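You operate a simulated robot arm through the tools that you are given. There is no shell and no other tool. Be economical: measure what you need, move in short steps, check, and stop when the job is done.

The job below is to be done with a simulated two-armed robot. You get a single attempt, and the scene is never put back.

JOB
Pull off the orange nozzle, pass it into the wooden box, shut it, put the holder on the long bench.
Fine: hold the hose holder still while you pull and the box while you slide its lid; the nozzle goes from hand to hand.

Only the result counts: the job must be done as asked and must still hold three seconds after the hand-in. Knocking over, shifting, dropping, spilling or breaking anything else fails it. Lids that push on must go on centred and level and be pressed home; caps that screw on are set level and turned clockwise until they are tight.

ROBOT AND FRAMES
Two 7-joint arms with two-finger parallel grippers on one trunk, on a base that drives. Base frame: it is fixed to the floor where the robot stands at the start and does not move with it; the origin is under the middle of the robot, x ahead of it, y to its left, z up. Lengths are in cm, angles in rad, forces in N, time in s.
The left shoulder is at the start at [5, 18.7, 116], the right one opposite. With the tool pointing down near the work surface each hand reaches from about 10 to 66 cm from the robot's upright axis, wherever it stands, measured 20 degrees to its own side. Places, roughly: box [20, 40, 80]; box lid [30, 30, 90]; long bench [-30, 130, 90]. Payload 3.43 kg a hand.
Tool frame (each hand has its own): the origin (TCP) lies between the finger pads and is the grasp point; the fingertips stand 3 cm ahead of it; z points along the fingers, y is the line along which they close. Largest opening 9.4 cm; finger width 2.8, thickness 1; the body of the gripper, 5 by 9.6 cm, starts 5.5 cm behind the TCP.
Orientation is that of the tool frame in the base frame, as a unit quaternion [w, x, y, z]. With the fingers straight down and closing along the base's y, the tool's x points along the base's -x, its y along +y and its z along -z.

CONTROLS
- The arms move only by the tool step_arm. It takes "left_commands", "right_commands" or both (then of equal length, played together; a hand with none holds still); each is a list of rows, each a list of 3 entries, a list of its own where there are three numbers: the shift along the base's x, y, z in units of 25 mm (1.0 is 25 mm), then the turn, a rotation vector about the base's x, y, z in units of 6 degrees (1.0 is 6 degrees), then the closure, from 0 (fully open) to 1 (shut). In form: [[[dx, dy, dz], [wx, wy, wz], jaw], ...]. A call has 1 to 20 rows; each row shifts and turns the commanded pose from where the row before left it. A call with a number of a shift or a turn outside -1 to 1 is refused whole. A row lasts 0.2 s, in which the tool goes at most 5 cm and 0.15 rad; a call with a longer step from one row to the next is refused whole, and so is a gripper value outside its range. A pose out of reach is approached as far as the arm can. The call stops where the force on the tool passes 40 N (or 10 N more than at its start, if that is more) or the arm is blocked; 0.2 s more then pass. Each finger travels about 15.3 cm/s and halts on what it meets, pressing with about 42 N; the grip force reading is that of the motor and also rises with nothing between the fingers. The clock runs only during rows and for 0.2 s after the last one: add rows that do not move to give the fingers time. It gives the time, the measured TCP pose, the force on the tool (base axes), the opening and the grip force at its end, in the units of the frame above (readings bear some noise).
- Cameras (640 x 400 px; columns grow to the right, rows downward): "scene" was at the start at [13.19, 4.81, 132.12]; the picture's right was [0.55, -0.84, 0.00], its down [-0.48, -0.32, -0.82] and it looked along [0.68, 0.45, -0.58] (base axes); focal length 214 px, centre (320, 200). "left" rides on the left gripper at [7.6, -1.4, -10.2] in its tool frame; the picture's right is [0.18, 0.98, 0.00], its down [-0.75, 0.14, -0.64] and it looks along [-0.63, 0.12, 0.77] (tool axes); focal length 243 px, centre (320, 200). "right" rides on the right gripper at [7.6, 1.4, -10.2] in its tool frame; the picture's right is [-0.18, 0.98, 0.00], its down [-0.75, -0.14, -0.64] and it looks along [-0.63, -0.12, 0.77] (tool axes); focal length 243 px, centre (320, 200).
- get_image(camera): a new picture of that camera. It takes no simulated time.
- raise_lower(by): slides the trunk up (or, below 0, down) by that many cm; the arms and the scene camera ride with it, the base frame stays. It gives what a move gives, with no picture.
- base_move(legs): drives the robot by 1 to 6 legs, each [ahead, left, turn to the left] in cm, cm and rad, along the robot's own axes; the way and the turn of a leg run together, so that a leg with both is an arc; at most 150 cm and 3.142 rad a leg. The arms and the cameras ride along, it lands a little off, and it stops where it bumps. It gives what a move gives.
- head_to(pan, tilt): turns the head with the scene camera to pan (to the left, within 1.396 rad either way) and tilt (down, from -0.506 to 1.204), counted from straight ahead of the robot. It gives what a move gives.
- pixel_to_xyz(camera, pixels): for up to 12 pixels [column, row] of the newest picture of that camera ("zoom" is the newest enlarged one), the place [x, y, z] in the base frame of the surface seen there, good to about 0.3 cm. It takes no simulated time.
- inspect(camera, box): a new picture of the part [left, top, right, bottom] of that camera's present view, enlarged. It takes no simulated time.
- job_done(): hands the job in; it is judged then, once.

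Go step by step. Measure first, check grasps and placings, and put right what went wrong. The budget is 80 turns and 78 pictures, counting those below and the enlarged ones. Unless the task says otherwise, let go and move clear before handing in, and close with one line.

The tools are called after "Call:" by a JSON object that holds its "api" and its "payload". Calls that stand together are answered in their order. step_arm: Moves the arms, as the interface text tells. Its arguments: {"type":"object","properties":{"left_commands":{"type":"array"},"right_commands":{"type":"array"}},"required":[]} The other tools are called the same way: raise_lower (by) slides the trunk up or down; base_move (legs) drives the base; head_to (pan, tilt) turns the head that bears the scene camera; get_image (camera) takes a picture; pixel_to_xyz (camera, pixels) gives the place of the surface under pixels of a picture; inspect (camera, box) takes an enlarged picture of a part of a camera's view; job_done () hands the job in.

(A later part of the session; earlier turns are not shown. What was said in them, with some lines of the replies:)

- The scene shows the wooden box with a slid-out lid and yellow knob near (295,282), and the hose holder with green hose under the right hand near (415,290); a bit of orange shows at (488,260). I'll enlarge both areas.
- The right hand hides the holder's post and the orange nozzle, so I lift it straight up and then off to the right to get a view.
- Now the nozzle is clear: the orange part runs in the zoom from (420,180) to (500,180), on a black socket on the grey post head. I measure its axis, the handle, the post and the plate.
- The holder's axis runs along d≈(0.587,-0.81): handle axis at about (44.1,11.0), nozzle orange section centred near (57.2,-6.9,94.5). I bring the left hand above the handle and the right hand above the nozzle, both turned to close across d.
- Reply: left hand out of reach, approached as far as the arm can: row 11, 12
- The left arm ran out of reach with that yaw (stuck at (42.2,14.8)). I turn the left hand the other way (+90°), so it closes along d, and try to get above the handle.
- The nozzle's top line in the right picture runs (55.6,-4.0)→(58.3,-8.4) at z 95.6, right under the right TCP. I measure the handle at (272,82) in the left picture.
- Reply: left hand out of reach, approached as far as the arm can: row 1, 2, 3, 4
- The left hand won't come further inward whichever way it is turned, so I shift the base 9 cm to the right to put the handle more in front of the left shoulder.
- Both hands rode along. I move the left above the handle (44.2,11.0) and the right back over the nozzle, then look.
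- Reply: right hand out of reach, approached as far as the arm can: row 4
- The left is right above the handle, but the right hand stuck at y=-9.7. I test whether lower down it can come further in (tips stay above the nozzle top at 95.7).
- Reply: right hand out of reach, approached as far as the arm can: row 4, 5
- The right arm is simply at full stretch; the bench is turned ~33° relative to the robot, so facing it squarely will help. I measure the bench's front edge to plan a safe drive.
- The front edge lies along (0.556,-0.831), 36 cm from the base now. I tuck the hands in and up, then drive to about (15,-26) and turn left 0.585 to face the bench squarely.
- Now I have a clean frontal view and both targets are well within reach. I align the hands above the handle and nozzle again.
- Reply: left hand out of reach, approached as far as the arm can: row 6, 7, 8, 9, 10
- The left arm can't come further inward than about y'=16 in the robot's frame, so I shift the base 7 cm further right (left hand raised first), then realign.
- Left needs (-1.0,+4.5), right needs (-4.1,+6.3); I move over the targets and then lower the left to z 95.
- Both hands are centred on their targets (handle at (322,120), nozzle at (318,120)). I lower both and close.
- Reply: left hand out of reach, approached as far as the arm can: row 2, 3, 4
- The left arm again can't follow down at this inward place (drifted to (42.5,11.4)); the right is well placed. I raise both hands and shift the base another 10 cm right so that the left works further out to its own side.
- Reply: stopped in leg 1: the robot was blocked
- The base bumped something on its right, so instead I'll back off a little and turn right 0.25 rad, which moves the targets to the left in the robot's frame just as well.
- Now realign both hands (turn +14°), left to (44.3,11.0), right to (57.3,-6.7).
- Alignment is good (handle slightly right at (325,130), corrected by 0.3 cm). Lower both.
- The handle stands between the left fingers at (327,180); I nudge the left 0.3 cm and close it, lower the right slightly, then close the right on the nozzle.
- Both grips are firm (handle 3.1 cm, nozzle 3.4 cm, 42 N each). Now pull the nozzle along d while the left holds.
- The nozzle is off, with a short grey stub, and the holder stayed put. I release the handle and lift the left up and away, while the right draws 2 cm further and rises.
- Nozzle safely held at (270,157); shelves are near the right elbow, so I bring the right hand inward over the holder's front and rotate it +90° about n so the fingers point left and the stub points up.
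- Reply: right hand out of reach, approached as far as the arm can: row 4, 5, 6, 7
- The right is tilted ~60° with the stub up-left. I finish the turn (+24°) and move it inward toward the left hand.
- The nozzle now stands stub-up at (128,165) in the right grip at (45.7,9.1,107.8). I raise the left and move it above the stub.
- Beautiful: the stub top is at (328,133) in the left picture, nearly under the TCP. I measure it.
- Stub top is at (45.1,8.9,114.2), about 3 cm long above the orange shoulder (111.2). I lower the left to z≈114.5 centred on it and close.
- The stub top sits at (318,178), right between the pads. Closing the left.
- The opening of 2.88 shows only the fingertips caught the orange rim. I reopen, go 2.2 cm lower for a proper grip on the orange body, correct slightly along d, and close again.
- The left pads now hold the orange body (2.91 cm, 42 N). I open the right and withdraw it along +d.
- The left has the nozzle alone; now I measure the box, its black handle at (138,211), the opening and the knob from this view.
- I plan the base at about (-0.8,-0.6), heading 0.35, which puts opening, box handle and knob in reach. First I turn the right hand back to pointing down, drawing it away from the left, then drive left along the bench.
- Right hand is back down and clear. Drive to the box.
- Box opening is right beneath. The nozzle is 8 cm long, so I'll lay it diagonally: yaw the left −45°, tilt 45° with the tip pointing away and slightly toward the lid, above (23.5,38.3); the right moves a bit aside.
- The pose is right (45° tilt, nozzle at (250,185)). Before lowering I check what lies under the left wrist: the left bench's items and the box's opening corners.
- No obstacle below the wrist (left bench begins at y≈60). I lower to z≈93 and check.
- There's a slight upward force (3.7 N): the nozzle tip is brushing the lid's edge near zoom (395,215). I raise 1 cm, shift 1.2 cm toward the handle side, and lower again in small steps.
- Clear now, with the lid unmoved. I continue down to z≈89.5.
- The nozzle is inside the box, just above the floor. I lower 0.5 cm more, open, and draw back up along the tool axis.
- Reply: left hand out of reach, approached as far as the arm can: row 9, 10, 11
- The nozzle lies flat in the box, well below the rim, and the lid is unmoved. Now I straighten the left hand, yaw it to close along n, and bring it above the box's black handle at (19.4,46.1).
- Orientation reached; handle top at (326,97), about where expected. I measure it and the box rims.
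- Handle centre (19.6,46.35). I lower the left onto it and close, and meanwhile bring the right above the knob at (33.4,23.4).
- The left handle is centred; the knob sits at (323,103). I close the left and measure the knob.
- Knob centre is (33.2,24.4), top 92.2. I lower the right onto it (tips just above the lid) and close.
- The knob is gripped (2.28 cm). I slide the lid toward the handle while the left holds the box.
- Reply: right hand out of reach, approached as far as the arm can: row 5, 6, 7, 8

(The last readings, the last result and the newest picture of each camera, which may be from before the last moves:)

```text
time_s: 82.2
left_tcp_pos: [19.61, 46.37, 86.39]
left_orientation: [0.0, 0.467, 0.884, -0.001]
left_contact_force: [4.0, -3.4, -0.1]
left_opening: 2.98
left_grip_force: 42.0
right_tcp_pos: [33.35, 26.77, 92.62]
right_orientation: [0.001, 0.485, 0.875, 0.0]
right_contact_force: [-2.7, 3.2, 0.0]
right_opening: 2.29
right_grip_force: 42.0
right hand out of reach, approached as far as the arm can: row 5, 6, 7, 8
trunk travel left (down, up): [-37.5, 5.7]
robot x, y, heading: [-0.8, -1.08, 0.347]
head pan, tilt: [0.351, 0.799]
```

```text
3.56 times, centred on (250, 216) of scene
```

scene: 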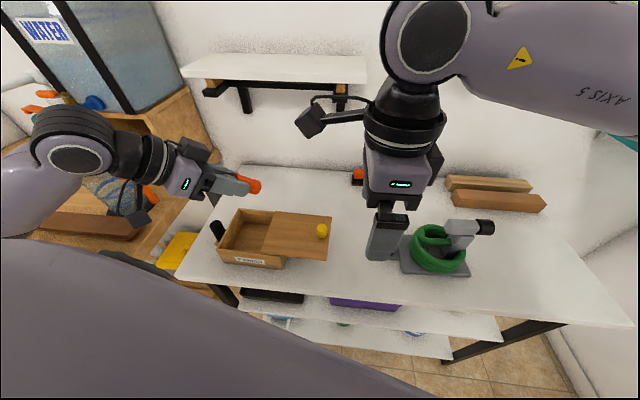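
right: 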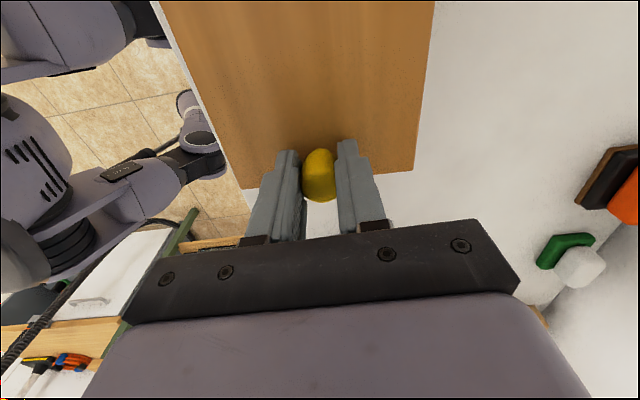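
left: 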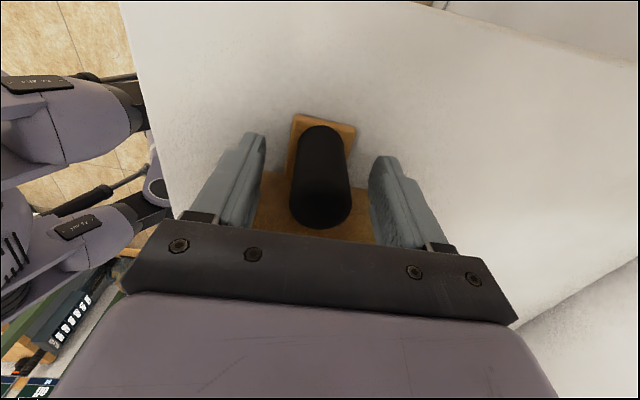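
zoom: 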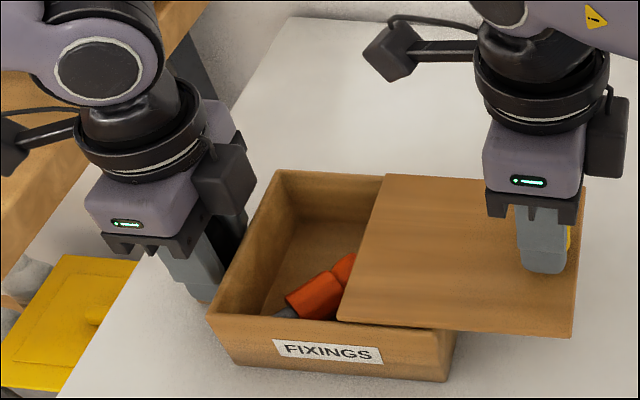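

The lid came ~2.5 cm, then the right arm ran out of reach (its wrist yaw is unfavourable here). I release the knob, rise, and turn the right hand +90° so it closes along the slide direction, while the left keeps holding the box.

Call:
{"api": "step_arm", "payload": {"right_commands": [[[0, 0, 0], [0, 0, 0], 0.4], [[0, 0, 0], [0, 0, 0], 0.4], [[0, 0, 1], [0, 0, 0], 0.4], [[0, 0, 1], [0, 0, 0], 0.4], [[0, 0, 1], [0, 0, 0.9], 0.4], [[0, 0, 0], [0, 0, 1], 0.4], [[0, 0, 0], [0, 0, 1], 0.4], [[0, 0, 0], [0, 0, 1], 0.4], [[0, 0, 0], [0, 0, 1], 0.4], [[0, 0, 0], [0, 0, 1], 0.4], [[0, 0, 0], [0, 0, 1], 0.4], [[0, 0, 0], [0, 0, 1], 0.4], [[0, 0, 0], [0, 0, 1], 0.4], [[0, 0, 0], [0, 0, 1], 0.4], [[0, 0, 0], [0, 0, 1], 0.4], [[0, 0, 0], [0, 0, 1], 0.4], [[0, 0, 0], [0, 0, 1], 0.4], [[0, 0, 0], [0, 0, 1], 0.4], [[0, 0, 0], [0, 0, 1], 0.4], [[0, 0, 0], [0, 0, 0.4], 0.4]]}}

Call:
{"api": "get_image", "payload": {"camera": "right"}}

Call:
{"api": "get_image", "payload": {"camera": "scene"}}

```text
time_s: 86.4
left_tcp_pos: [19.75, 46.26, 86.44]
left_orientation: [0.001, 0.466, 0.885, -0.001]
left_contact_force: [0.4, -0.6, 0.4]
left_opening: 2.98
left_grip_force: 42.1
right_tcp_pos: [33.07, 26.86, 100.5]
right_orientation: [0.0, -0.296, 0.955, 0.002]
right_contact_force: [0.1, 0.1, -0.3]
right_opening: 5.63
right_grip_force: 0.2
trunk travel left (down, up): [-37.5, 5.7]
robot x, y, heading: [-0.65, -1.07, 0.35]
head pan, tilt: [0.351, 0.799]
```

```text
23 pictures are left
```

right: 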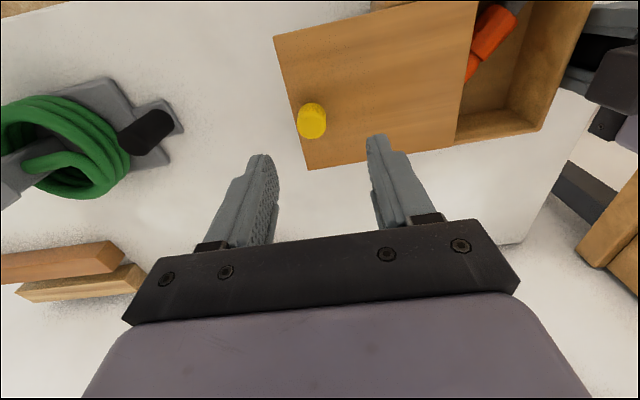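

```text
22 pictures are left
```

scene: 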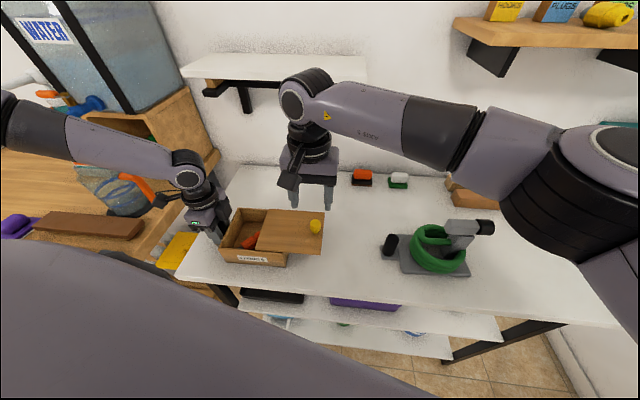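

The new yaw worked without reach trouble. I measure knob, lid and box corners in the right picture.

Call:
{"api": "pixel_to_xyz", "payload": {"camera": "right", "pixels": [[312, 112], [312, 128], [302, 120], [323, 120], [276, 40], [308, 166], [456, 140], [470, 10], [545, 125], [585, 20], [455, 75]]}}

```text
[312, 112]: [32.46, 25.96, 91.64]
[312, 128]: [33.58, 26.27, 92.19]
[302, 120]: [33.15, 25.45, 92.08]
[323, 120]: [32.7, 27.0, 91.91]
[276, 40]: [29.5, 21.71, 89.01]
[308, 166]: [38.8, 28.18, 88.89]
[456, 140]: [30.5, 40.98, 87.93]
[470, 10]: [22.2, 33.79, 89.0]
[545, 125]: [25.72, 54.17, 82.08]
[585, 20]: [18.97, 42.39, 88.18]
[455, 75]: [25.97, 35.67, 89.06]
```

Knob centre is now (32.9,26.2); the box hasn't moved. Regrip it and slide the first 4 cm.

Call:
{"api": "step_arm", "payload": {"right_commands": [[[-0.06, -0.26, -1], [0, 0, 0], 0.4], [[0, 0, -1], [0, 0, 0], 0.4], [[0, 0, -1], [0, 0, 0], 0.4], [[0, 0, -0.24], [0, 0, 0], 0.4], [[0, 0, 0], [0, 0, 0], 0.4], [[0, 0, 0], [0, 0, 0], 1], [[0, 0, 0], [0, 0, 0], 1], [[0, 0, 0], [0, 0, 0], 1], [[0, 0, 0], [0, 0, 0], 1], [[-0.112, 0.166, 0], [0, 0, 0], 1], [[-0.112, 0.166, 0], [0, 0, 0], 1], [[-0.224, 0.332, 0], [0, 0, 0], 1], [[-0.224, 0.332, 0], [0, 0, 0], 1], [[-0.224, 0.332, 0], [0, 0, 0], 1], [[0, 0, 0], [0, 0, 0], 1]], "left_commands": [[[0, 0, 0], [0, 0, 0], 1], [[0, 0, 0], [0, 0, 0], 1], [[0, 0, 0], [0, 0, 0], 1], [[0, 0, 0], [0, 0, 0], 1], [[0, 0, 0], [0, 0, 0], 1], [[0, 0, 0], [0, 0, 0], 1], [[0, 0, 0], [0, 0, 0], 1], [[0, 0, 0], [0, 0, 0], 1], [[0, 0, 0], [0, 0, 0], 1], [[0, 0, 0], [0, 0, 0], 1], [[0, 0, 0], [0, 0, 0], 1], [[0, 0, 0], [0, 0, 0], 1], [[0, 0, 0], [0, 0, 0], 1], [[0, 0, 0], [0, 0, 0], 1], [[0, 0, 0], [0, 0, 0], 1]]}}

```text
time_s: 89.6
left_tcp_pos: [19.51, 46.2, 86.56]
left_orientation: [-0.001, 0.467, 0.884, 0.0]
left_contact_force: [2.1, -3.0, 0.7]
left_opening: 2.95
left_grip_force: 42.1
right_tcp_pos: [33.14, 26.72, 92.51]
right_orientation: [0.009, -0.286, 0.958, 0.003]
right_contact_force: [12.7, 6.5, 35.7]
right_opening: 2.31
right_grip_force: 41.9
right hand out of reach, approached as far as the arm can: row 11, 12, 13, 14
trunk travel left (down, up): [-37.5, 5.7]
robot x, y, heading: [-0.28, -1.19, 0.347]
head pan, tilt: [0.351, 0.799]
```

The right arm is at a hard limit and straining, so I release both hands straight up and shift the robot 11 cm to its left, where knob and handle both fall within reach.

Call:
{"api": "step_arm", "payload": {"right_commands": [[[0, 0, 0], [0, 0, 0], 0.4], [[0, 0, 0], [0, 0, 0], 0.4], [[0, 0, 0.5], [0, 0, 0], 0.4], [[0, 0, 1], [0, 0, 0], 0.4], [[0, 0, 1], [0, 0, 0], 0.4], [[0, 0, 1], [0, 0, 0], 0.4], [[0, 0, 1], [0, 0, 0], 0.4]], "left_commands": [[[0, 0, 0], [0, 0, 0], 0.3], [[0, 0, 0], [0, 0, 0], 0.3], [[0, 0, 1], [0, 0, 0], 0.3], [[0, 0, 1], [0, 0, 0], 0.3], [[0, 0, 1], [0, 0, 0], 0.3], [[0, 0, 1], [0, 0, 0], 0.3], [[0, 0, 1], [0, 0, 0], 0.3]]}}

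Call:
{"api": "base_move", "payload": {"legs": [[-2, 11, 0]]}}

```text
time_s: 91.2
left_tcp_pos: [19.81, 46.18, 98.86]
left_orientation: [0.0, 0.467, 0.884, -0.001]
left_contact_force: [0.2, 0.0, -0.2]
left_opening: 6.59
left_grip_force: 0.2
right_tcp_pos: [32.16, 26.56, 102.69]
right_orientation: [-0.008, -0.293, 0.956, -0.002]
right_contact_force: [-0.3, 0.1, -0.2]
right_opening: 5.64
right_grip_force: 0.0
trunk travel left (down, up): [-37.5, 5.7]
robot x, y, heading: [-0.44, -0.89, 0.35]
head pan, tilt: [0.351, 0.799]
```

```text
time_s: 92.4
left_tcp_pos: [14.17, 55.91, 98.87]
left_orientation: [0.0, 0.467, 0.884, -0.001]
left_contact_force: [-0.8, -0.3, -0.3]
left_opening: 6.59
left_grip_force: 0.0
right_tcp_pos: [26.9, 36.21, 103.09]
right_orientation: [-0.003, -0.293, 0.956, 0.001]
right_contact_force: [0.7, -0.4, 0.9]
right_opening: 5.66
right_grip_force: 0.1
trunk travel left (down, up): [-37.5, 5.7]
robot x, y, heading: [-6.36, 8.95, 0.346]
head pan, tilt: [0.351, 0.799]
```

Realign both hands over handle and knob.

Call:
{"api": "step_arm", "payload": {"left_commands": [[[0.545, -0.955, 0], [0, 0, 0], 0.3], [[0.545, -0.955, 0], [0, 0, 0], 0.3], [[0.545, -0.955, 0], [0, 0, 0], 0.3], [[0.545, -0.955, 0], [0, 0, 0], 0.3], [[0, 0, -0.8], [0, 0, 0], 0.3], [[0, 0, 0], [0, 0, 0], 0.3]], "right_commands": [[[0.6, -1, 0], [0, 0, 0], 0.4], [[0.6, -1, 0], [0, 0, 0], 0.4], [[0.6, -1, 0], [0, 0, 0], 0.4], [[0.6, -1, 0], [0, 0, 0], 0.4], [[0, 0, -1], [0, 0, 0], 0.4], [[0, 0, 0], [0, 0, 0], 0.4]]}}

Call:
{"api": "get_image", "payload": {"camera": "right"}}

Call:
{"api": "get_image", "payload": {"camera": "left"}}

```text
time_s: 93.8
left_tcp_pos: [19.77, 46.27, 96.89]
left_orientation: [-0.001, 0.467, 0.884, 0.0]
left_contact_force: [0.2, 0.4, -0.4]
left_opening: 6.59
left_grip_force: 0.0
right_tcp_pos: [32.99, 26.19, 100.48]
right_orientation: [-0.003, -0.293, 0.956, 0.002]
right_contact_force: [-0.5, 0.4, -0.5]
right_opening: 5.64
right_grip_force: 0.0
trunk travel left (down, up): [-37.5, 5.7]
robot x, y, heading: [-6.35, 8.59, 0.346]
head pan, tilt: [0.351, 0.799]
```

```text
21 pictures are left
```

right: 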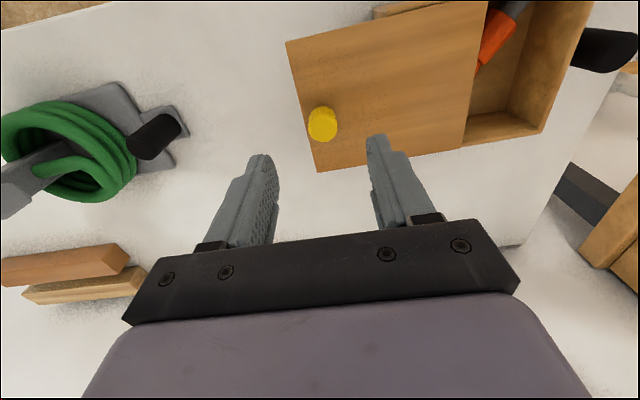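

```text
20 pictures are left
```

left: 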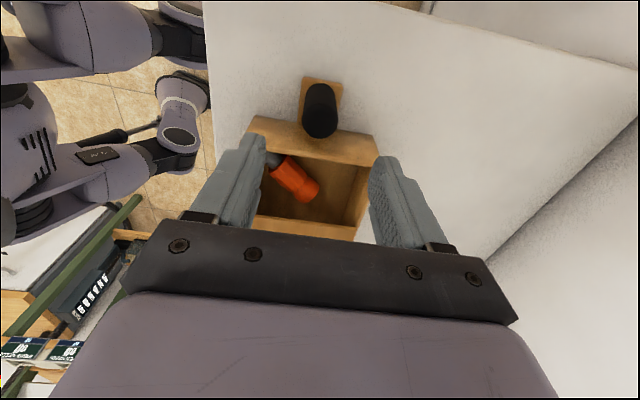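

Both are aligned (handle top (320,125), knob (322,125)). Lower both, close both.

Call:
{"api": "step_arm", "payload": {"left_commands": [[[0, 0, -1], [0, 0, 0], 0.3], [[0, 0, -1], [0, 0, 0], 0.3], [[0, 0, -1], [0, 0, 0], 0.3], [[0, 0, -1], [0, 0, 0], 0.3], [[0, 0, -0.2], [0, 0, 0], 0.3], [[0, 0, 0], [0, 0, 0], 1], [[0, 0, 0], [0, 0, 0], 1], [[0, 0, 0], [0, 0, 0], 1], [[0, 0, 0], [0, 0, 0], 1], [[0, 0, 0], [0, 0, 0], 1]], "right_commands": [[[0, 0, -1], [0, 0, 0], 0.4], [[0, 0, -1], [0, 0, 0], 0.4], [[0, 0, -1], [0, 0, 0], 0.4], [[0, 0, -0.22], [0, 0, 0], 0.4], [[0, 0, 0], [0, 0, 0], 0.4], [[0, 0, 0], [0, 0, 0], 1], [[0, 0, 0], [0, 0, 0], 1], [[0, 0, 0], [0, 0, 0], 1], [[0, 0, 0], [0, 0, 0], 1], [[0, 0, 0], [0, 0, 0], 1]]}}

```text
time_s: 96.0
left_tcp_pos: [19.71, 46.16, 86.34]
left_orientation: [0.0, 0.466, 0.885, 0.0]
left_contact_force: [1.7, -0.8, 0.6]
left_opening: 2.95
left_grip_force: 42.4
right_tcp_pos: [32.75, 26.02, 92.54]
right_orientation: [-0.001, -0.294, 0.956, 0.002]
right_contact_force: [1.5, 2.1, 11.9]
right_opening: 2.29
right_grip_force: 42.3
trunk travel left (down, up): [-37.5, 5.7]
robot x, y, heading: [-6.17, 8.47, 0.344]
head pan, tilt: [0.351, 0.799]
```

Both grip; the right presses a bit on the lid (12 N), so I ease up 0.2 cm and slide along (-0.556,0.831).

Call:
{"api": "step_arm", "payload": {"right_commands": [[[0, 0, 0.08], [0, 0, 0], 1], [[-0.111, 0.166, 0], [0, 0, 0], 1], [[-0.222, 0.332, 0], [0, 0, 0], 1], [[-0.222, 0.332, 0], [0, 0, 0], 1], [[-0.222, 0.332, 0], [0, 0, 0], 1], [[-0.222, 0.332, 0], [0, 0, 0], 1], [[0, 0, 0], [0, 0, 0], 1]], "left_commands": [[[0, 0, 0], [0, 0, 0], 1], [[0, 0, 0], [0, 0, 0], 1], [[0, 0, 0], [0, 0, 0], 1], [[0, 0, 0], [0, 0, 0], 1], [[0, 0, 0], [0, 0, 0], 1], [[0, 0, 0], [0, 0, 0], 1], [[0, 0, 0], [0, 0, 0], 1]]}}

Call:
{"api": "inspect", "payload": {"camera": "scene", "box": [200, 170, 400, 295]}}

```text
time_s: 97.6
left_tcp_pos: [19.91, 46.25, 86.44]
left_orientation: [0.0, 0.468, 0.884, 0.0]
left_contact_force: [0.1, 4.0, 6.4]
left_opening: 2.96
left_grip_force: 42.1
right_tcp_pos: [30.37, 29.93, 92.78]
right_orientation: [-0.004, -0.293, 0.956, 0.003]
right_contact_force: [-0.1, -5.5, -6.9]
right_opening: 2.3
right_grip_force: 41.9
trunk travel left (down, up): [-37.5, 5.7]
robot x, y, heading: [-5.91, 8.59, 0.344]
head pan, tilt: [0.351, 0.799]
```

```text
3.20 times, centred on (300, 232) of scene
```

zoom: 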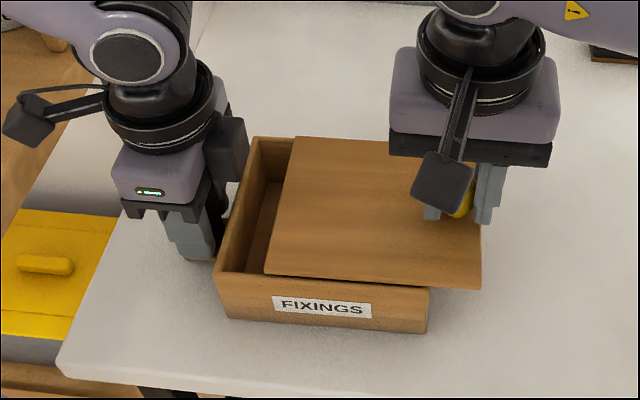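

The lid slides well; about 4 cm remain. I continue (easing down 0.1 cm).

Call:
{"api": "step_arm", "payload": {"right_commands": [[[0, 0, -0.05], [0, 0, 0], 1], [[-0.222, 0.332, 0], [0, 0, 0], 1], [[-0.222, 0.332, 0], [0, 0, 0], 1], [[-0.222, 0.332, 0], [0, 0, 0], 1], [[-0.111, 0.166, 0], [0, 0, 0], 1], [[0, 0, 0], [0, 0, 0], 1]], "left_commands": [[[0, 0, 0], [0, 0, 0], 1], [[0, 0, 0], [0, 0, 0], 1], [[0, 0, 0], [0, 0, 0], 1], [[0, 0, 0], [0, 0, 0], 1], [[0, 0, 0], [0, 0, 0], 1], [[0, 0, 0], [0, 0, 0], 1]]}}

Call:
{"api": "inspect", "payload": {"camera": "scene", "box": [200, 170, 400, 295]}}

```text
time_s: 99.0
left_tcp_pos: [19.67, 46.44, 86.37]
left_orientation: [-0.002, 0.466, 0.885, 0.0]
left_contact_force: [-4.3, 16.6, 4.4]
left_opening: 2.93
left_grip_force: 42.5
right_tcp_pos: [28.57, 32.82, 92.59]
right_orientation: [-0.002, -0.292, 0.956, -0.002]
right_contact_force: [4.9, -16.0, -0.6]
right_opening: 2.26
right_grip_force: 41.7
trunk travel left (down, up): [-37.5, 5.7]
robot x, y, heading: [-6.04, 8.52, 0.347]
head pan, tilt: [0.351, 0.799]
```

```text
3.20 times, centred on (300, 232) of scene
```

zoom: 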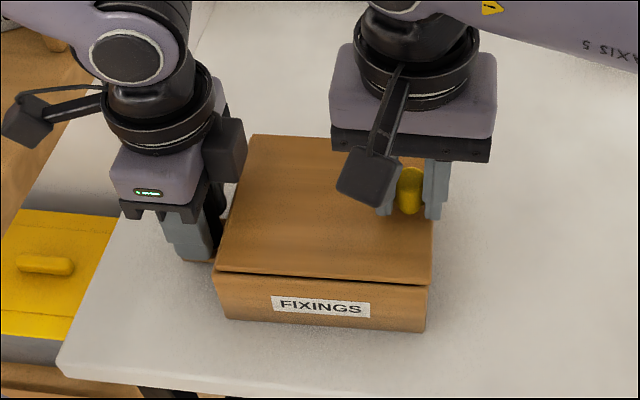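

The lid looks closed and meets a stop (17 N). I push a touch more to confirm it's home.

Call:
{"api": "step_arm", "payload": {"right_commands": [[[-0.06, 0.09, 0], [0, 0, 0], 1], [[-0.06, 0.09, 0], [0, 0, 0], 1], [[0, 0, 0], [0, 0, 0], 1]], "left_commands": [[[0, 0, 0], [0, 0, 0], 1], [[0, 0, 0], [0, 0, 0], 1], [[0, 0, 0], [0, 0, 0], 1]]}}

```text
time_s: 99.8
left_tcp_pos: [19.6, 46.48, 86.3]
left_orientation: [-0.006, 0.465, 0.885, 0.001]
left_contact_force: [-16.7, 29.8, 4.7]
left_opening: 2.94
left_grip_force: 42.2
right_tcp_pos: [28.55, 32.91, 92.69]
right_orientation: [-0.001, -0.288, 0.958, -0.004]
right_contact_force: [23.8, -31.5, 9.5]
right_opening: 2.3
right_grip_force: 42.0
trunk travel left (down, up): [-37.5, 5.7]
robot x, y, heading: [-5.97, 8.38, 0.345]
head pan, tilt: [0.351, 0.799]
```

Firmly at the stop (force rose to 38 N with no further motion). I unload, open both hands and rise clear.

Call:
{"api": "step_arm", "payload": {"right_commands": [[[0.11, -0.16, 0], [0, 0, 0], 1], [[0, 0, 0], [0, 0, 0], 0.5], [[0, 0, 0], [0, 0, 0], 0.4], [[0, 0, 0.6], [0, 0, 0], 0.4], [[0, 0, 1], [0, 0, 0], 0.4], [[0, 0, 1], [0, 0, 0], 0.4], [[0, 0, 1], [0, 0, 0], 0.4], [[0, 0, 1], [0, 0, 0], 0.4], [[0, 0, 1], [0, 0, 0], 0.4]], "left_commands": [[[0, 0, 0], [0, 0, 0], 1], [[0, 0, 0], [0, 0, 0], 0.5], [[0, 0, 0], [0, 0, 0], 0.3], [[0, 0, 0.6], [0, 0, 0], 0.3], [[0, 0, 1], [0, 0, 0], 0.3], [[0, 0, 1], [0, 0, 0], 0.3], [[0, 0, 1], [0, 0, 0], 0.3], [[0, 0, 1], [0, 0, 0], 0.3], [[0, 0, 1], [0, 0, 0], 0.3]]}}

Call:
{"api": "head_to", "payload": {"pan": 1.3, "tilt": 0.5}}

Call:
{"api": "get_image", "payload": {"camera": "scene"}}

```text
time_s: 101.8
left_tcp_pos: [19.44, 46.13, 100.22]
left_orientation: [-0.001, 0.467, 0.885, -0.001]
left_contact_force: [0.2, -0.1, 0.6]
left_opening: 6.58
left_grip_force: 0.1
right_tcp_pos: [28.34, 33.14, 106.58]
right_orientation: [-0.003, -0.293, 0.956, 0.001]
right_contact_force: [-0.4, 0.0, 0.2]
right_opening: 5.63
right_grip_force: 0.1
trunk travel left (down, up): [-37.5, 5.7]
robot x, y, heading: [-6.13, 8.44, 0.345]
head pan, tilt: [0.351, 0.799]
```

```text
time_s: 103.0
left_tcp_pos: [19.53, 46.11, 100.16]
left_orientation: [0.0, 0.466, 0.885, -0.001]
left_contact_force: [-0.5, 0.2, -0.3]
left_opening: 6.61
left_grip_force: 0.1
right_tcp_pos: [28.51, 33.0, 106.57]
right_orientation: [-0.003, -0.294, 0.956, 0.002]
right_contact_force: [-0.1, 0.5, -0.2]
right_opening: 5.65
right_grip_force: 0.0
trunk travel left (down, up): [-37.5, 5.7]
robot x, y, heading: [-6.35, 8.48, 0.347]
head pan, tilt: [1.3, 0.499]
```

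```text
17 pictures are left
```

scene: 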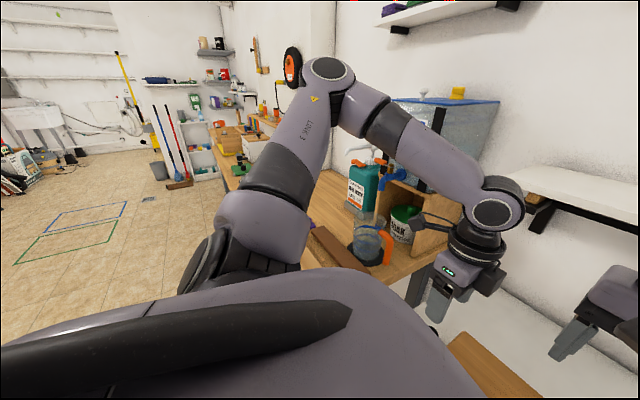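

The long wooden bench runs along the wall at the left. I measure its surface to find its edges and a free area.

Call:
{"api": "pixel_to_xyz", "payload": {"camera": "scene", "pixels": [[325, 205], [325, 180], [318, 222], [345, 215], [305, 262], [400, 270], [238, 185], [225, 172], [330, 165], [360, 240], [232, 165], [260, 145]]}}

```text
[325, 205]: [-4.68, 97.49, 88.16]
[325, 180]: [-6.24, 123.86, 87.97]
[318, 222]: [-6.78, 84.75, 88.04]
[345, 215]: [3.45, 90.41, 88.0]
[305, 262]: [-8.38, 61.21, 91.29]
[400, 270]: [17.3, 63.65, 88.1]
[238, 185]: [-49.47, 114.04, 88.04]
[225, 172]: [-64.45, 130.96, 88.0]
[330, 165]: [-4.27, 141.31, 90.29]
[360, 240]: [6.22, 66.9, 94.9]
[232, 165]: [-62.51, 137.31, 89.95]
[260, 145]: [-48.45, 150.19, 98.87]
```

The bench top is at z=88, its front edge near v≈20 (closer to the robot than the work bench). Next I drive back in front of the holder, facing the bench squarely, to pick it up by its head block with the right hand.

Call:
{"api": "base_move", "payload": {"legs": [[6, -32, 0], [0, 0, 0.24]]}}

Call:
{"api": "head_to", "payload": {"pan": -0.1, "tilt": 0.8}}

Call:
{"api": "step_arm", "payload": {"right_commands": [[[0, 0, 0], [0, 0, -1], 0.3], [[0, 0, 0], [0, 0, -1], 0.3], [[0, 0, 0], [0, 0, -1], 0.3], [[0, 0, 0], [0, 0, -1], 0.3], [[0, 0, 0], [0, 0, -1], 0.3], [[0, 0, 0], [0, 0, -1], 0.3], [[0, 0, 0], [0, 0, -1], 0.3], [[0, 0, 0], [0, 0, -1], 0.3], [[0, 0, 0], [0, 0, -1], 0.3], [[0, 0, 0], [0, 0, -1], 0.3], [[0, 0, 0], [0, 0, -1], 0.3], [[0, 0, 0], [0, 0, -1], 0.3], [[0, 0, 0], [0, 0, -1], 0.3], [[0, 0, 0], [0, 0, -1], 0.3], [[0, 0, 0], [0, 0, -1], 0.3], [[0, 0, 0], [0, 0, -1], 0.3], [[0, 0, 0], [0, 0, -1], 0.3]]}}

Call:
{"api": "get_image", "payload": {"camera": "scene"}}

```text
time_s: 106.0
left_tcp_pos: [26.48, 23.27, 100.19]
left_orientation: [0.001, 0.358, 0.934, -0.001]
left_contact_force: [0.7, -0.4, 0.4]
left_opening: 6.58
left_grip_force: 0.1
right_tcp_pos: [38.15, 12.76, 106.64]
right_orientation: [-0.004, -0.404, 0.915, 0.001]
right_contact_force: [0.6, -0.3, 0.4]
right_opening: 5.61
right_grip_force: 0.0
trunk travel left (down, up): [-37.5, 5.7]
robot x, y, heading: [10.43, -19.26, 0.586]
head pan, tilt: [1.3, 0.499]
```

```text
time_s: 107.5
left_tcp_pos: [26.41, 23.23, 100.13]
left_orientation: [0.0, 0.358, 0.934, -0.001]
left_contact_force: [0.2, -0.3, -0.4]
left_opening: 6.59
left_grip_force: 0.0
right_tcp_pos: [38.15, 12.75, 106.59]
right_orientation: [-0.004, -0.404, 0.915, 0.001]
right_contact_force: [-0.2, -0.1, -0.3]
right_opening: 5.66
right_grip_force: 0.0
trunk travel left (down, up): [-37.5, 5.7]
robot x, y, heading: [10.07, -19.43, 0.589]
head pan, tilt: [-0.099, 0.799]
```

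```text
time_s: 111.1
left_tcp_pos: [26.47, 23.29, 100.26]
left_orientation: [-0.001, 0.358, 0.934, 0.0]
left_contact_force: [-0.7, -0.1, -1.1]
left_opening: 6.55
left_grip_force: 0.0
right_tcp_pos: [38.23, 12.68, 106.57]
right_orientation: [-0.001, 0.457, 0.889, 0.003]
right_contact_force: [-0.3, -0.5, -0.5]
right_opening: 6.6
right_grip_force: 0.0
trunk travel left (down, up): [-37.5, 5.7]
robot x, y, heading: [10.16, -19.36, 0.584]
head pan, tilt: [-0.099, 0.799]
```

```text
16 pictures are left
```

scene: 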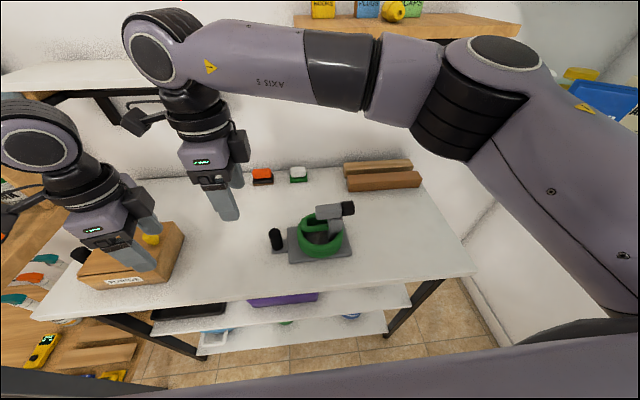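

Box is shut and nothing else moved. I bring the right above the head block at (50.9,1.7).

Call:
{"api": "step_arm", "payload": {"right_commands": [[[0.85, -0.73, 0], [0, 0, 0], 0.3], [[0.85, -0.73, 0], [0, 0, 0], 0.3], [[0.85, -0.73, 0], [0, 0, 0], 0.3], [[0.85, -0.73, 0], [0, 0, 0], 0.3], [[0.85, -0.73, 0], [0, 0, 0], 0.3], [[0.85, -0.73, 0], [0, 0, 0], 0.3], [[0, 0, -0.8], [0, 0, 0], 0.3], [[0, 0, -0.8], [0, 0, 0], 0.3], [[0, 0, 0], [0, 0, 0], 0.3]]}}

Call:
{"api": "get_image", "payload": {"camera": "right"}}

```text
time_s: 113.1
left_tcp_pos: [26.43, 23.3, 100.18]
left_orientation: [0.0, 0.358, 0.934, -0.001]
left_contact_force: [-0.9, 0.1, 0.4]
left_opening: 6.58
left_grip_force: 0.0
right_tcp_pos: [50.64, 1.67, 102.42]
right_orientation: [-0.001, 0.456, 0.89, 0.004]
right_contact_force: [-0.8, 0.3, 0.2]
right_opening: 6.59
right_grip_force: 0.1
trunk travel left (down, up): [-37.5, 5.7]
robot x, y, heading: [10.69, -19.37, 0.586]
head pan, tilt: [-0.099, 0.799]
```

```text
15 pictures are left
```

right: 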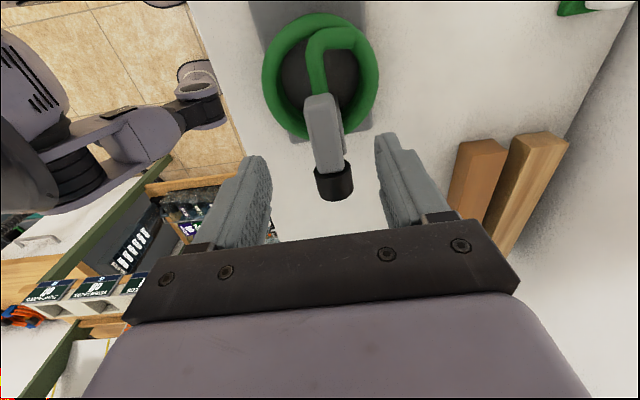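

The head block runs (320,97)–(328,170). I measure it and the coil.

Call:
{"api": "pixel_to_xyz", "payload": {"camera": "right", "pixels": [[320, 100], [323, 130], [327, 160], [308, 125], [337, 125], [330, 172], [320, 40], [318, 80], [270, 90], [372, 85], [300, 125], [310, 160]]}}

```text
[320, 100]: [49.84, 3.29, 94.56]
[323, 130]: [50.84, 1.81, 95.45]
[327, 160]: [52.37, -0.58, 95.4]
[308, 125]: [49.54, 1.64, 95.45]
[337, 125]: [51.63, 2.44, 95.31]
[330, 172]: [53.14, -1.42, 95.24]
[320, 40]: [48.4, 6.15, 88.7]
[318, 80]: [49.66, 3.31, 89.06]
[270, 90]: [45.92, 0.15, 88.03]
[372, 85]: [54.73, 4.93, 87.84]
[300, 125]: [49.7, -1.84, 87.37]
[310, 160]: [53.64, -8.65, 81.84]
```

Block centred under the TCP, coil centred at (50.3,2.5), so this grip is almost over the balance point. I lower to z≈94 and close.

Call:
{"api": "step_arm", "payload": {"right_commands": [[[0.08, 0.04, -0.9], [0, 0, 0], 0.3], [[0, 0, -0.9], [0, 0, 0], 0.3], [[0, 0, -0.9], [0, 0, 0], 0.3], [[0, 0, -0.7], [0, 0, 0], 0.3], [[0, 0, 0], [0, 0, 0], 0.3], [[0, 0, 0], [0, 0, 0], 1], [[0, 0, 0], [0, 0, 0], 1], [[0, 0, 0], [0, 0, 0], 1], [[0, 0, 0], [0, 0, 0], 1], [[0, 0, 0], [0, 0, 0], 1]]}}

Call:
{"api": "step_arm", "payload": {"right_commands": [[[0, 0, 0.4], [0, 0, 0], 1], [[0, 0, 0.4], [0, 0, 0], 1], [[0, 0, 0], [0, 0, 0], 1]]}}

Call:
{"api": "inspect", "payload": {"camera": "scene", "box": [240, 140, 440, 265]}}

```text
time_s: 115.3
left_tcp_pos: [26.47, 23.26, 100.14]
left_orientation: [-0.001, 0.358, 0.934, -0.002]
left_contact_force: [0.2, -0.2, -0.7]
left_opening: 6.58
left_grip_force: 0.1
right_tcp_pos: [50.89, 1.75, 94.07]
right_orientation: [-0.001, 0.456, 0.89, 0.003]
right_contact_force: [-0.1, 0.2, 0.2]
right_opening: 3.16
right_grip_force: 41.5
trunk travel left (down, up): [-37.5, 5.7]
robot x, y, heading: [9.86, -19.41, 0.584]
head pan, tilt: [-0.099, 0.799]
```

```text
time_s: 116.1
left_tcp_pos: [26.34, 23.22, 100.24]
left_orientation: [0.0, 0.358, 0.934, -0.001]
left_contact_force: [-0.2, -0.4, -0.2]
left_opening: 6.58
left_grip_force: 0.1
right_tcp_pos: [51.1, 1.8, 96.06]
right_orientation: [-0.001, 0.456, 0.89, 0.003]
right_contact_force: [0.2, -0.4, -4.8]
right_opening: 3.14
right_grip_force: 42.0
trunk travel left (down, up): [-37.5, 5.7]
robot x, y, heading: [10.09, -19.17, 0.587]
head pan, tilt: [-0.099, 0.799]
```

```text
3.20 times, centred on (340, 202) of scene
```

zoom: 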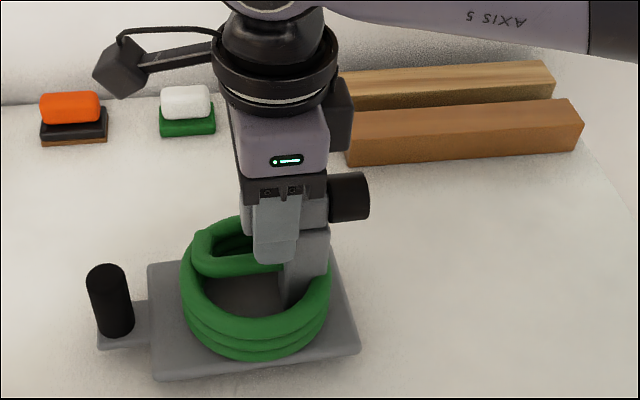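

The holder lifts level and light (~5 N). I raise it to z≈112, back off, drive left along to the long bench, and then look.

Call:
{"api": "step_arm", "payload": {"right_commands": [[[0, 0, 1], [0, 0, 0], 1], [[0, 0, 1], [0, 0, 0], 1], [[0, 0, 1], [0, 0, 0], 1], [[0, 0, 1], [0, 0, 0], 1], [[0, 0, 1], [0, 0, 0], 1], [[0, 0, 1], [0, 0, 0], 1], [[0, 0, 0.4], [0, 0, 0], 1]], "left_commands": [[[0, 0, 1], [0, 0, 0], 0.3], [[0, 0, 1], [0, 0, 0], 0.3], [[0, 0, 1], [0, 0, 0], 0.3], [[0, 0, 1], [0, 0, 0], 0.3], [[0, 0, 0], [0, 0, 0], 0.3], [[0, 0, 0], [0, 0, 0], 0.3], [[0, 0, 0], [0, 0, 0], 0.3]]}}

Call:
{"api": "base_move", "payload": {"legs": [[-33, 0, 0], [0, 115, 0]]}}

Call:
{"api": "head_to", "payload": {"pan": 0.1, "tilt": 0.55}}

Call:
{"api": "get_image", "payload": {"camera": "scene"}}

```text
time_s: 117.7
left_tcp_pos: [26.31, 23.32, 110.02]
left_orientation: [0.0, 0.358, 0.934, -0.001]
left_contact_force: [0.0, 0.6, -0.1]
left_opening: 6.59
left_grip_force: 0.0
right_tcp_pos: [51.23, 1.95, 112.03]
right_orientation: [-0.001, 0.455, 0.891, 0.003]
right_contact_force: [-0.7, 0.2, -5.2]
right_opening: 3.17
right_grip_force: 41.8
trunk travel left (down, up): [-37.5, 5.7]
robot x, y, heading: [10.37, -19.28, 0.591]
head pan, tilt: [-0.099, 0.799]
```

```text
time_s: 125.6
left_tcp_pos: [-64.22, 105.4, 110.16]
left_orientation: [0.0, 0.372, 0.928, -0.001]
left_contact_force: [0.3, -0.8, 0.2]
left_opening: 6.57
left_grip_force: 0.0
right_tcp_pos: [-40.0, 83.26, 112.13]
right_orientation: [-0.001, 0.47, 0.883, 0.003]
right_contact_force: [-0.3, 0.5, -4.6]
right_opening: 3.18
right_grip_force: 42.1
trunk travel left (down, up): [-37.5, 5.7]
robot x, y, heading: [-81.51, 63.48, 0.553]
head pan, tilt: [-0.099, 0.799]
```

```text
time_s: 126.3
left_tcp_pos: [-64.09, 105.28, 110.13]
left_orientation: [0.0, 0.373, 0.928, 0.0]
left_contact_force: [-0.1, -0.1, -0.3]
left_opening: 6.58
left_grip_force: 0.1
right_tcp_pos: [-40.09, 83.19, 112.21]
right_orientation: [-0.002, 0.471, 0.882, 0.003]
right_contact_force: [0.3, 0.0, -3.7]
right_opening: 3.18
right_grip_force: 42.1
trunk travel left (down, up): [-37.5, 5.7]
robot x, y, heading: [-81.47, 63.57, 0.554]
head pan, tilt: [0.099, 0.55]
```

```text
13 pictures are left
```

scene: 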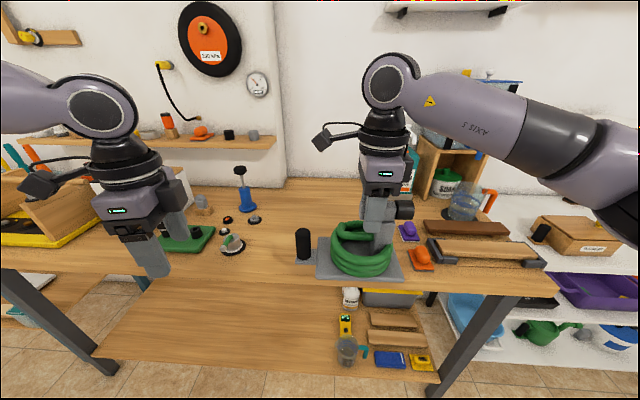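

The holder is held level; the bench's free area is between the small parts at (235,240) and the purple/orange items at (410,240). I measure them.

Call:
{"api": "pixel_to_xyz", "payload": {"camera": "scene", "pixels": [[243, 246], [258, 220], [248, 210], [403, 238], [415, 264], [260, 275], [440, 290], [290, 225], [310, 200], [280, 250], [300, 275], [430, 265]]}}

```text
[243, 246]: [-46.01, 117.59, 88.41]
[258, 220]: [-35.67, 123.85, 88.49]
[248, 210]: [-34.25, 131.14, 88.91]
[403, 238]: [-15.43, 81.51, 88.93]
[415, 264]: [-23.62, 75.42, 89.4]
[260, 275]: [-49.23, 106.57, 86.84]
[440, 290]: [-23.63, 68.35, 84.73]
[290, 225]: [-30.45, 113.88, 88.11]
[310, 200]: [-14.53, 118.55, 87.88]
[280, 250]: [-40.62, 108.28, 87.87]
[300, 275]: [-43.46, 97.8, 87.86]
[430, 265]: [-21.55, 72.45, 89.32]
```

Free space is u≈80–119 along the bench; I'll set the holder with its centre near v=32, u=97. I tuck the left hand back, then drive 14 ahead and 5 left.

Call:
{"api": "step_arm", "payload": {"left_commands": [[[-0.83, -0.556, 0], [0, 0, 0], 0.3], [[-0.83, -0.556, 0], [0, 0, 0], 0.3], [[-0.83, -0.556, 0], [0, 0, 0], 0.3], [[-0.83, -0.556, 0], [0, 0, 0], 0.3]]}}

Call:
{"api": "base_move", "payload": {"legs": [[14, 5, 0.03]]}}

Call:
{"api": "get_image", "payload": {"camera": "scene"}}

```text
time_s: 127.3
left_tcp_pos: [-72.41, 99.98, 110.1]
left_orientation: [0.0, 0.372, 0.928, -0.001]
left_contact_force: [-0.3, 0.4, 0.6]
left_opening: 6.59
left_grip_force: 0.1
right_tcp_pos: [-40.16, 83.23, 112.1]
right_orientation: [-0.001, 0.47, 0.883, 0.003]
right_contact_force: [0.5, 0.2, -4.3]
right_opening: 3.16
right_grip_force: 41.6
trunk travel left (down, up): [-37.5, 5.7]
robot x, y, heading: [-81.64, 63.42, 0.553]
head pan, tilt: [0.099, 0.55]
```

```text
time_s: 128.7
left_tcp_pos: [-63.99, 112.17, 109.96]
left_orientation: [-0.001, 0.359, 0.933, -0.001]
left_contact_force: [-0.3, 0.2, -0.1]
left_opening: 6.56
left_grip_force: 0.0
right_tcp_pos: [-31.32, 96.3, 112.04]
right_orientation: [0.0, 0.457, 0.89, 0.002]
right_contact_force: [0.9, 0.1, -4.7]
right_opening: 3.15
right_grip_force: 42.2
trunk travel left (down, up): [-37.5, 5.7]
robot x, y, heading: [-72.34, 74.81, 0.586]
head pan, tilt: [0.099, 0.55]
```

```text
12 pictures are left
```

scene: 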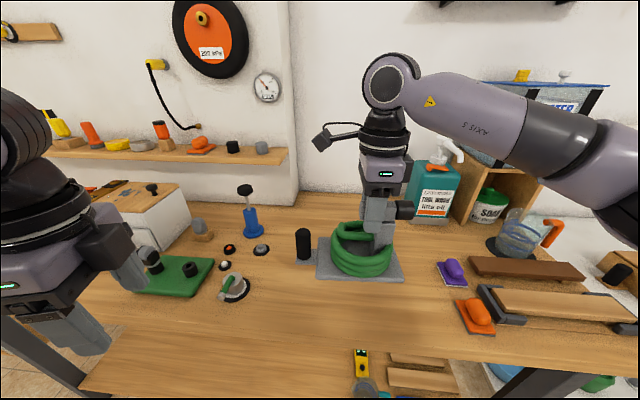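

Holder hovers over free bench; I extend 4.5 cm further in and lower to just above the surface (contact expected at TCP z≈100.1).

Call:
{"api": "step_arm", "payload": {"right_commands": [[[0.75, 0.5, 0], [0, 0, 0], 1], [[0.75, 0.5, 0], [0, 0, 0], 1], [[0, 0, -0.9], [0, 0, 0], 1], [[0, 0, -0.9], [0, 0, 0], 1], [[0, 0, -0.9], [0, 0, 0], 1], [[0, 0, -0.9], [0, 0, 0], 1], [[0, 0, -0.5], [0, 0, 0], 1], [[0, 0, -0.3], [0, 0, 0], 1], [[0, 0, 0], [0, 0, 0], 1]]}}

Call:
{"api": "inspect", "payload": {"camera": "scene", "box": [260, 170, 460, 295]}}

```text
time_s: 130.7
left_tcp_pos: [-64.02, 112.06, 110.1]
left_orientation: [0.0, 0.359, 0.933, -0.001]
left_contact_force: [0.3, -0.9, 0.4]
left_opening: 6.59
left_grip_force: 0.1
right_tcp_pos: [-27.62, 98.78, 100.98]
right_orientation: [0.0, 0.456, 0.89, 0.002]
right_contact_force: [-0.1, -0.9, -4.0]
right_opening: 3.16
right_grip_force: 41.3
trunk travel left (down, up): [-37.5, 5.7]
robot x, y, heading: [-72.25, 74.76, 0.583]
head pan, tilt: [0.099, 0.55]
```

```text
3.20 times, centred on (360, 232) of scene
```

zoom: 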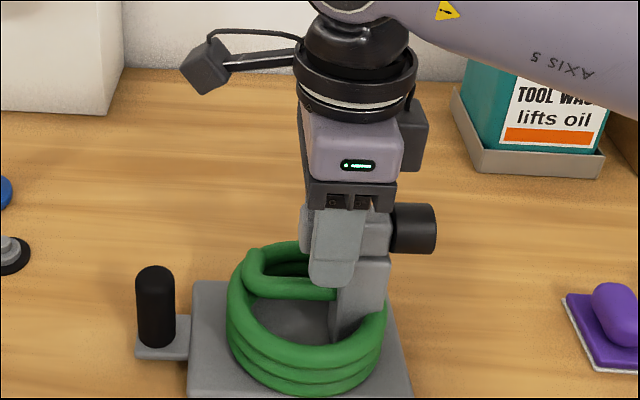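

Still carrying the weight (4 N) about 1 cm up over free bench. I lower in small steps to touch down.

Call:
{"api": "step_arm", "payload": {"right_commands": [[[0, 0, -0.15], [0, 0, 0], 1], [[0, 0, -0.15], [0, 0, 0], 1], [[0, 0, -0.08], [0, 0, 0], 1], [[0, 0, 0], [0, 0, 0], 1]]}}

```text
time_s: 131.7
left_tcp_pos: [-64.1, 112.04, 110.07]
left_orientation: [0.0, 0.359, 0.933, -0.001]
left_contact_force: [1.2, 0.8, -0.6]
left_opening: 6.6
left_grip_force: 0.1
right_tcp_pos: [-27.79, 98.74, 100.17]
right_orientation: [0.0, 0.458, 0.889, 0.003]
right_contact_force: [0.0, 1.1, -5.0]
right_opening: 3.15
right_grip_force: 41.9
trunk travel left (down, up): [-37.5, 5.7]
robot x, y, heading: [-72.56, 74.93, 0.58]
head pan, tilt: [0.099, 0.55]
```

Still hanging (−5 N); a little lower.

Call:
{"api": "step_arm", "payload": {"right_commands": [[[0, 0, -0.06], [0, 0, 0], 1], [[0, 0, -0.06], [0, 0, 0], 1], [[0, 0, 0], [0, 0, 0], 1]]}}

```text
time_s: 132.5
left_tcp_pos: [-64.12, 112.13, 110.08]
left_orientation: [0.0, 0.36, 0.933, 0.0]
left_contact_force: [0.5, -0.6, -0.3]
left_opening: 6.58
left_grip_force: 0.1
right_tcp_pos: [-27.74, 98.74, 100.06]
right_orientation: [-0.001, 0.457, 0.889, 0.006]
right_contact_force: [2.3, 1.7, 11.1]
right_opening: 3.18
right_grip_force: 42.0
trunk travel left (down, up): [-37.5, 5.7]
robot x, y, heading: [-72.19, 74.99, 0.582]
head pan, tilt: [0.099, 0.55]
```

It has touched down (+11 N). I open and rise clear.

Call:
{"api": "step_arm", "payload": {"right_commands": [[[0, 0, 0.05], [0, 0, 0], 1], [[0, 0, 0], [0, 0, 0], 0.5], [[0, 0, 0], [0, 0, 0], 0.3], [[0, 0, 0], [0, 0, 0], 0.3], [[0, 0, 0.6], [0, 0, 0], 0.3], [[0, 0, 1], [0, 0, 0], 0.3], [[0, 0, 1], [0, 0, 0], 0.3], [[0, 0, 1], [0, 0, 0], 0.3], [[0, 0, 1], [0, 0, 0], 0.3], [[-0.8, -0.5, 0], [0, 0, 0], 0.3], [[-0.8, -0.5, 0], [0, 0, 0], 0.3], [[-0.8, -0.5, 0], [0, 0, 0], 0.3], [[-0.8, -0.5, 0], [0, 0, 0], 0.3]]}}

Call:
{"api": "get_image", "payload": {"camera": "scene"}}

Call:
{"api": "head_to", "payload": {"pan": -0.75, "tilt": 0.4}}

Call:
{"api": "get_image", "payload": {"camera": "scene"}}

```text
time_s: 135.3
left_tcp_pos: [-64.13, 112.05, 110.23]
left_orientation: [-0.001, 0.359, 0.933, -0.001]
left_contact_force: [-0.5, 0.4, -0.2]
left_opening: 6.55
left_grip_force: 0.0
right_tcp_pos: [-35.84, 93.89, 111.48]
right_orientation: [0.0, 0.457, 0.889, 0.003]
right_contact_force: [0.0, -0.7, 1.0]
right_opening: 6.58
right_grip_force: 0.0
trunk travel left (down, up): [-37.5, 5.7]
robot x, y, heading: [-72.0, 74.92, 0.582]
head pan, tilt: [0.099, 0.55]
```

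```text
10 pictures are left
```

scene: 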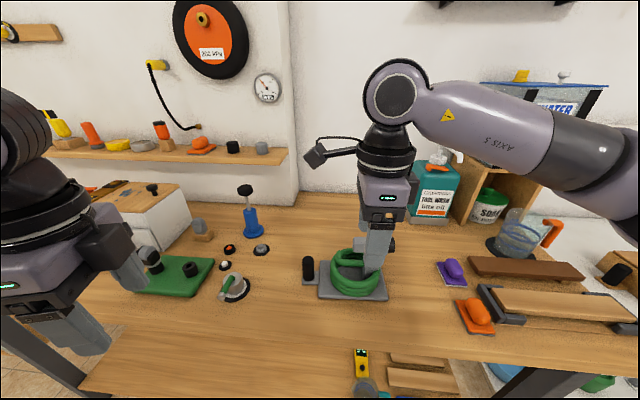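

```text
time_s: 136.5
left_tcp_pos: [-64.09, 112.07, 110.0]
left_orientation: [-0.001, 0.359, 0.933, 0.0]
left_contact_force: [-0.8, 0.2, -0.1]
left_opening: 6.56
left_grip_force: 0.1
right_tcp_pos: [-35.83, 93.92, 111.4]
right_orientation: [-0.001, 0.457, 0.89, 0.004]
right_contact_force: [0.8, -0.7, 0.0]
right_opening: 6.58
right_grip_force: 0.1
trunk travel left (down, up): [-37.5, 5.7]
robot x, y, heading: [-72.39, 75.16, 0.584]
head pan, tilt: [-0.75, 0.4]
```

```text
9 pictures are left
```

scene: 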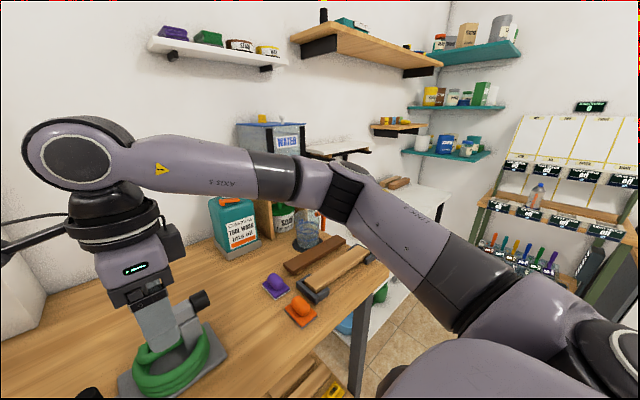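

The holder stands flat on the long bench with nothing disturbed. I back off and take a final look at the shut box.

Call:
{"api": "base_move", "payload": {"legs": [[-25, 0, 0], [0, -60, 0]]}}

Call:
{"api": "head_to", "payload": {"pan": -0.45, "tilt": 0.5}}

Call:
{"api": "get_image", "payload": {"camera": "scene"}}

```text
time_s: 141.2
left_tcp_pos: [-51.3, 49.68, 110.14]
left_orientation: [-0.001, 0.354, 0.935, -0.001]
left_contact_force: [0.4, -0.5, 1.0]
left_opening: 6.59
left_grip_force: 0.0
right_tcp_pos: [-22.77, 31.75, 111.45]
right_orientation: [-0.001, 0.452, 0.892, 0.004]
right_contact_force: [-0.4, 0.3, -0.7]
right_opening: 6.55
right_grip_force: 0.0
trunk travel left (down, up): [-37.5, 5.7]
robot x, y, heading: [-59.27, 12.45, 0.592]
head pan, tilt: [-0.75, 0.4]
```

```text
time_s: 142.0
left_tcp_pos: [-51.41, 49.77, 110.08]
left_orientation: [0.0, 0.354, 0.935, -0.001]
left_contact_force: [-0.1, -0.3, -0.1]
left_opening: 6.58
left_grip_force: 0.0
right_tcp_pos: [-22.88, 31.89, 111.28]
right_orientation: [-0.001, 0.452, 0.892, 0.003]
right_contact_force: [0.4, -0.8, -0.5]
right_opening: 6.6
right_grip_force: 0.0
trunk travel left (down, up): [-37.5, 5.7]
robot x, y, heading: [-58.74, 12.58, 0.592]
head pan, tilt: [-0.45, 0.499]
```

```text
8 pictures are left
```

scene: 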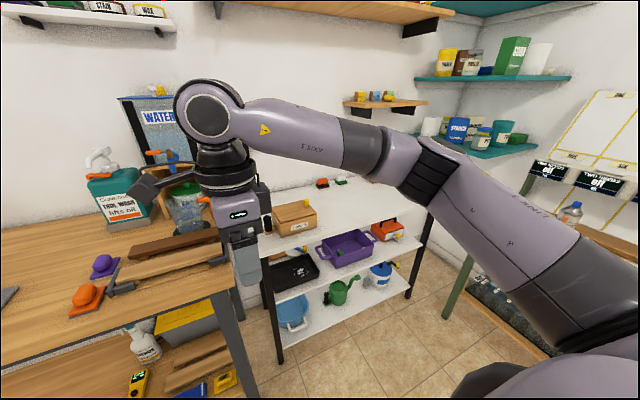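

Call:
{"api": "inspect", "payload": {"camera": "scene", "box": [250, 185, 340, 241]}}

```text
7.11 times, centred on (295, 213) of scene
```

zoom: 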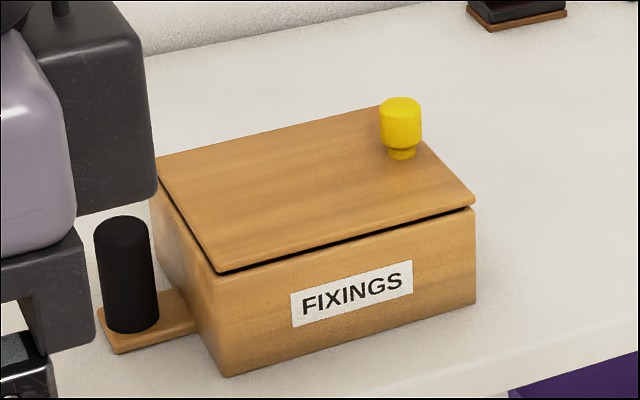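

The zoom shows the lid fully over the box and flush at both ends, the knob upright and the handle free. The holder stands on the long bench and both hands are clear, so I hand in.

Call:
{"api": "job_done", "payload": {}}

```text
The job is handed in.
```

The nozzle is off the holder and lying in the box, the lid is slid shut against its stop, and the hose holder is standing on the long bench. The job is handed in, but no verdict came back.
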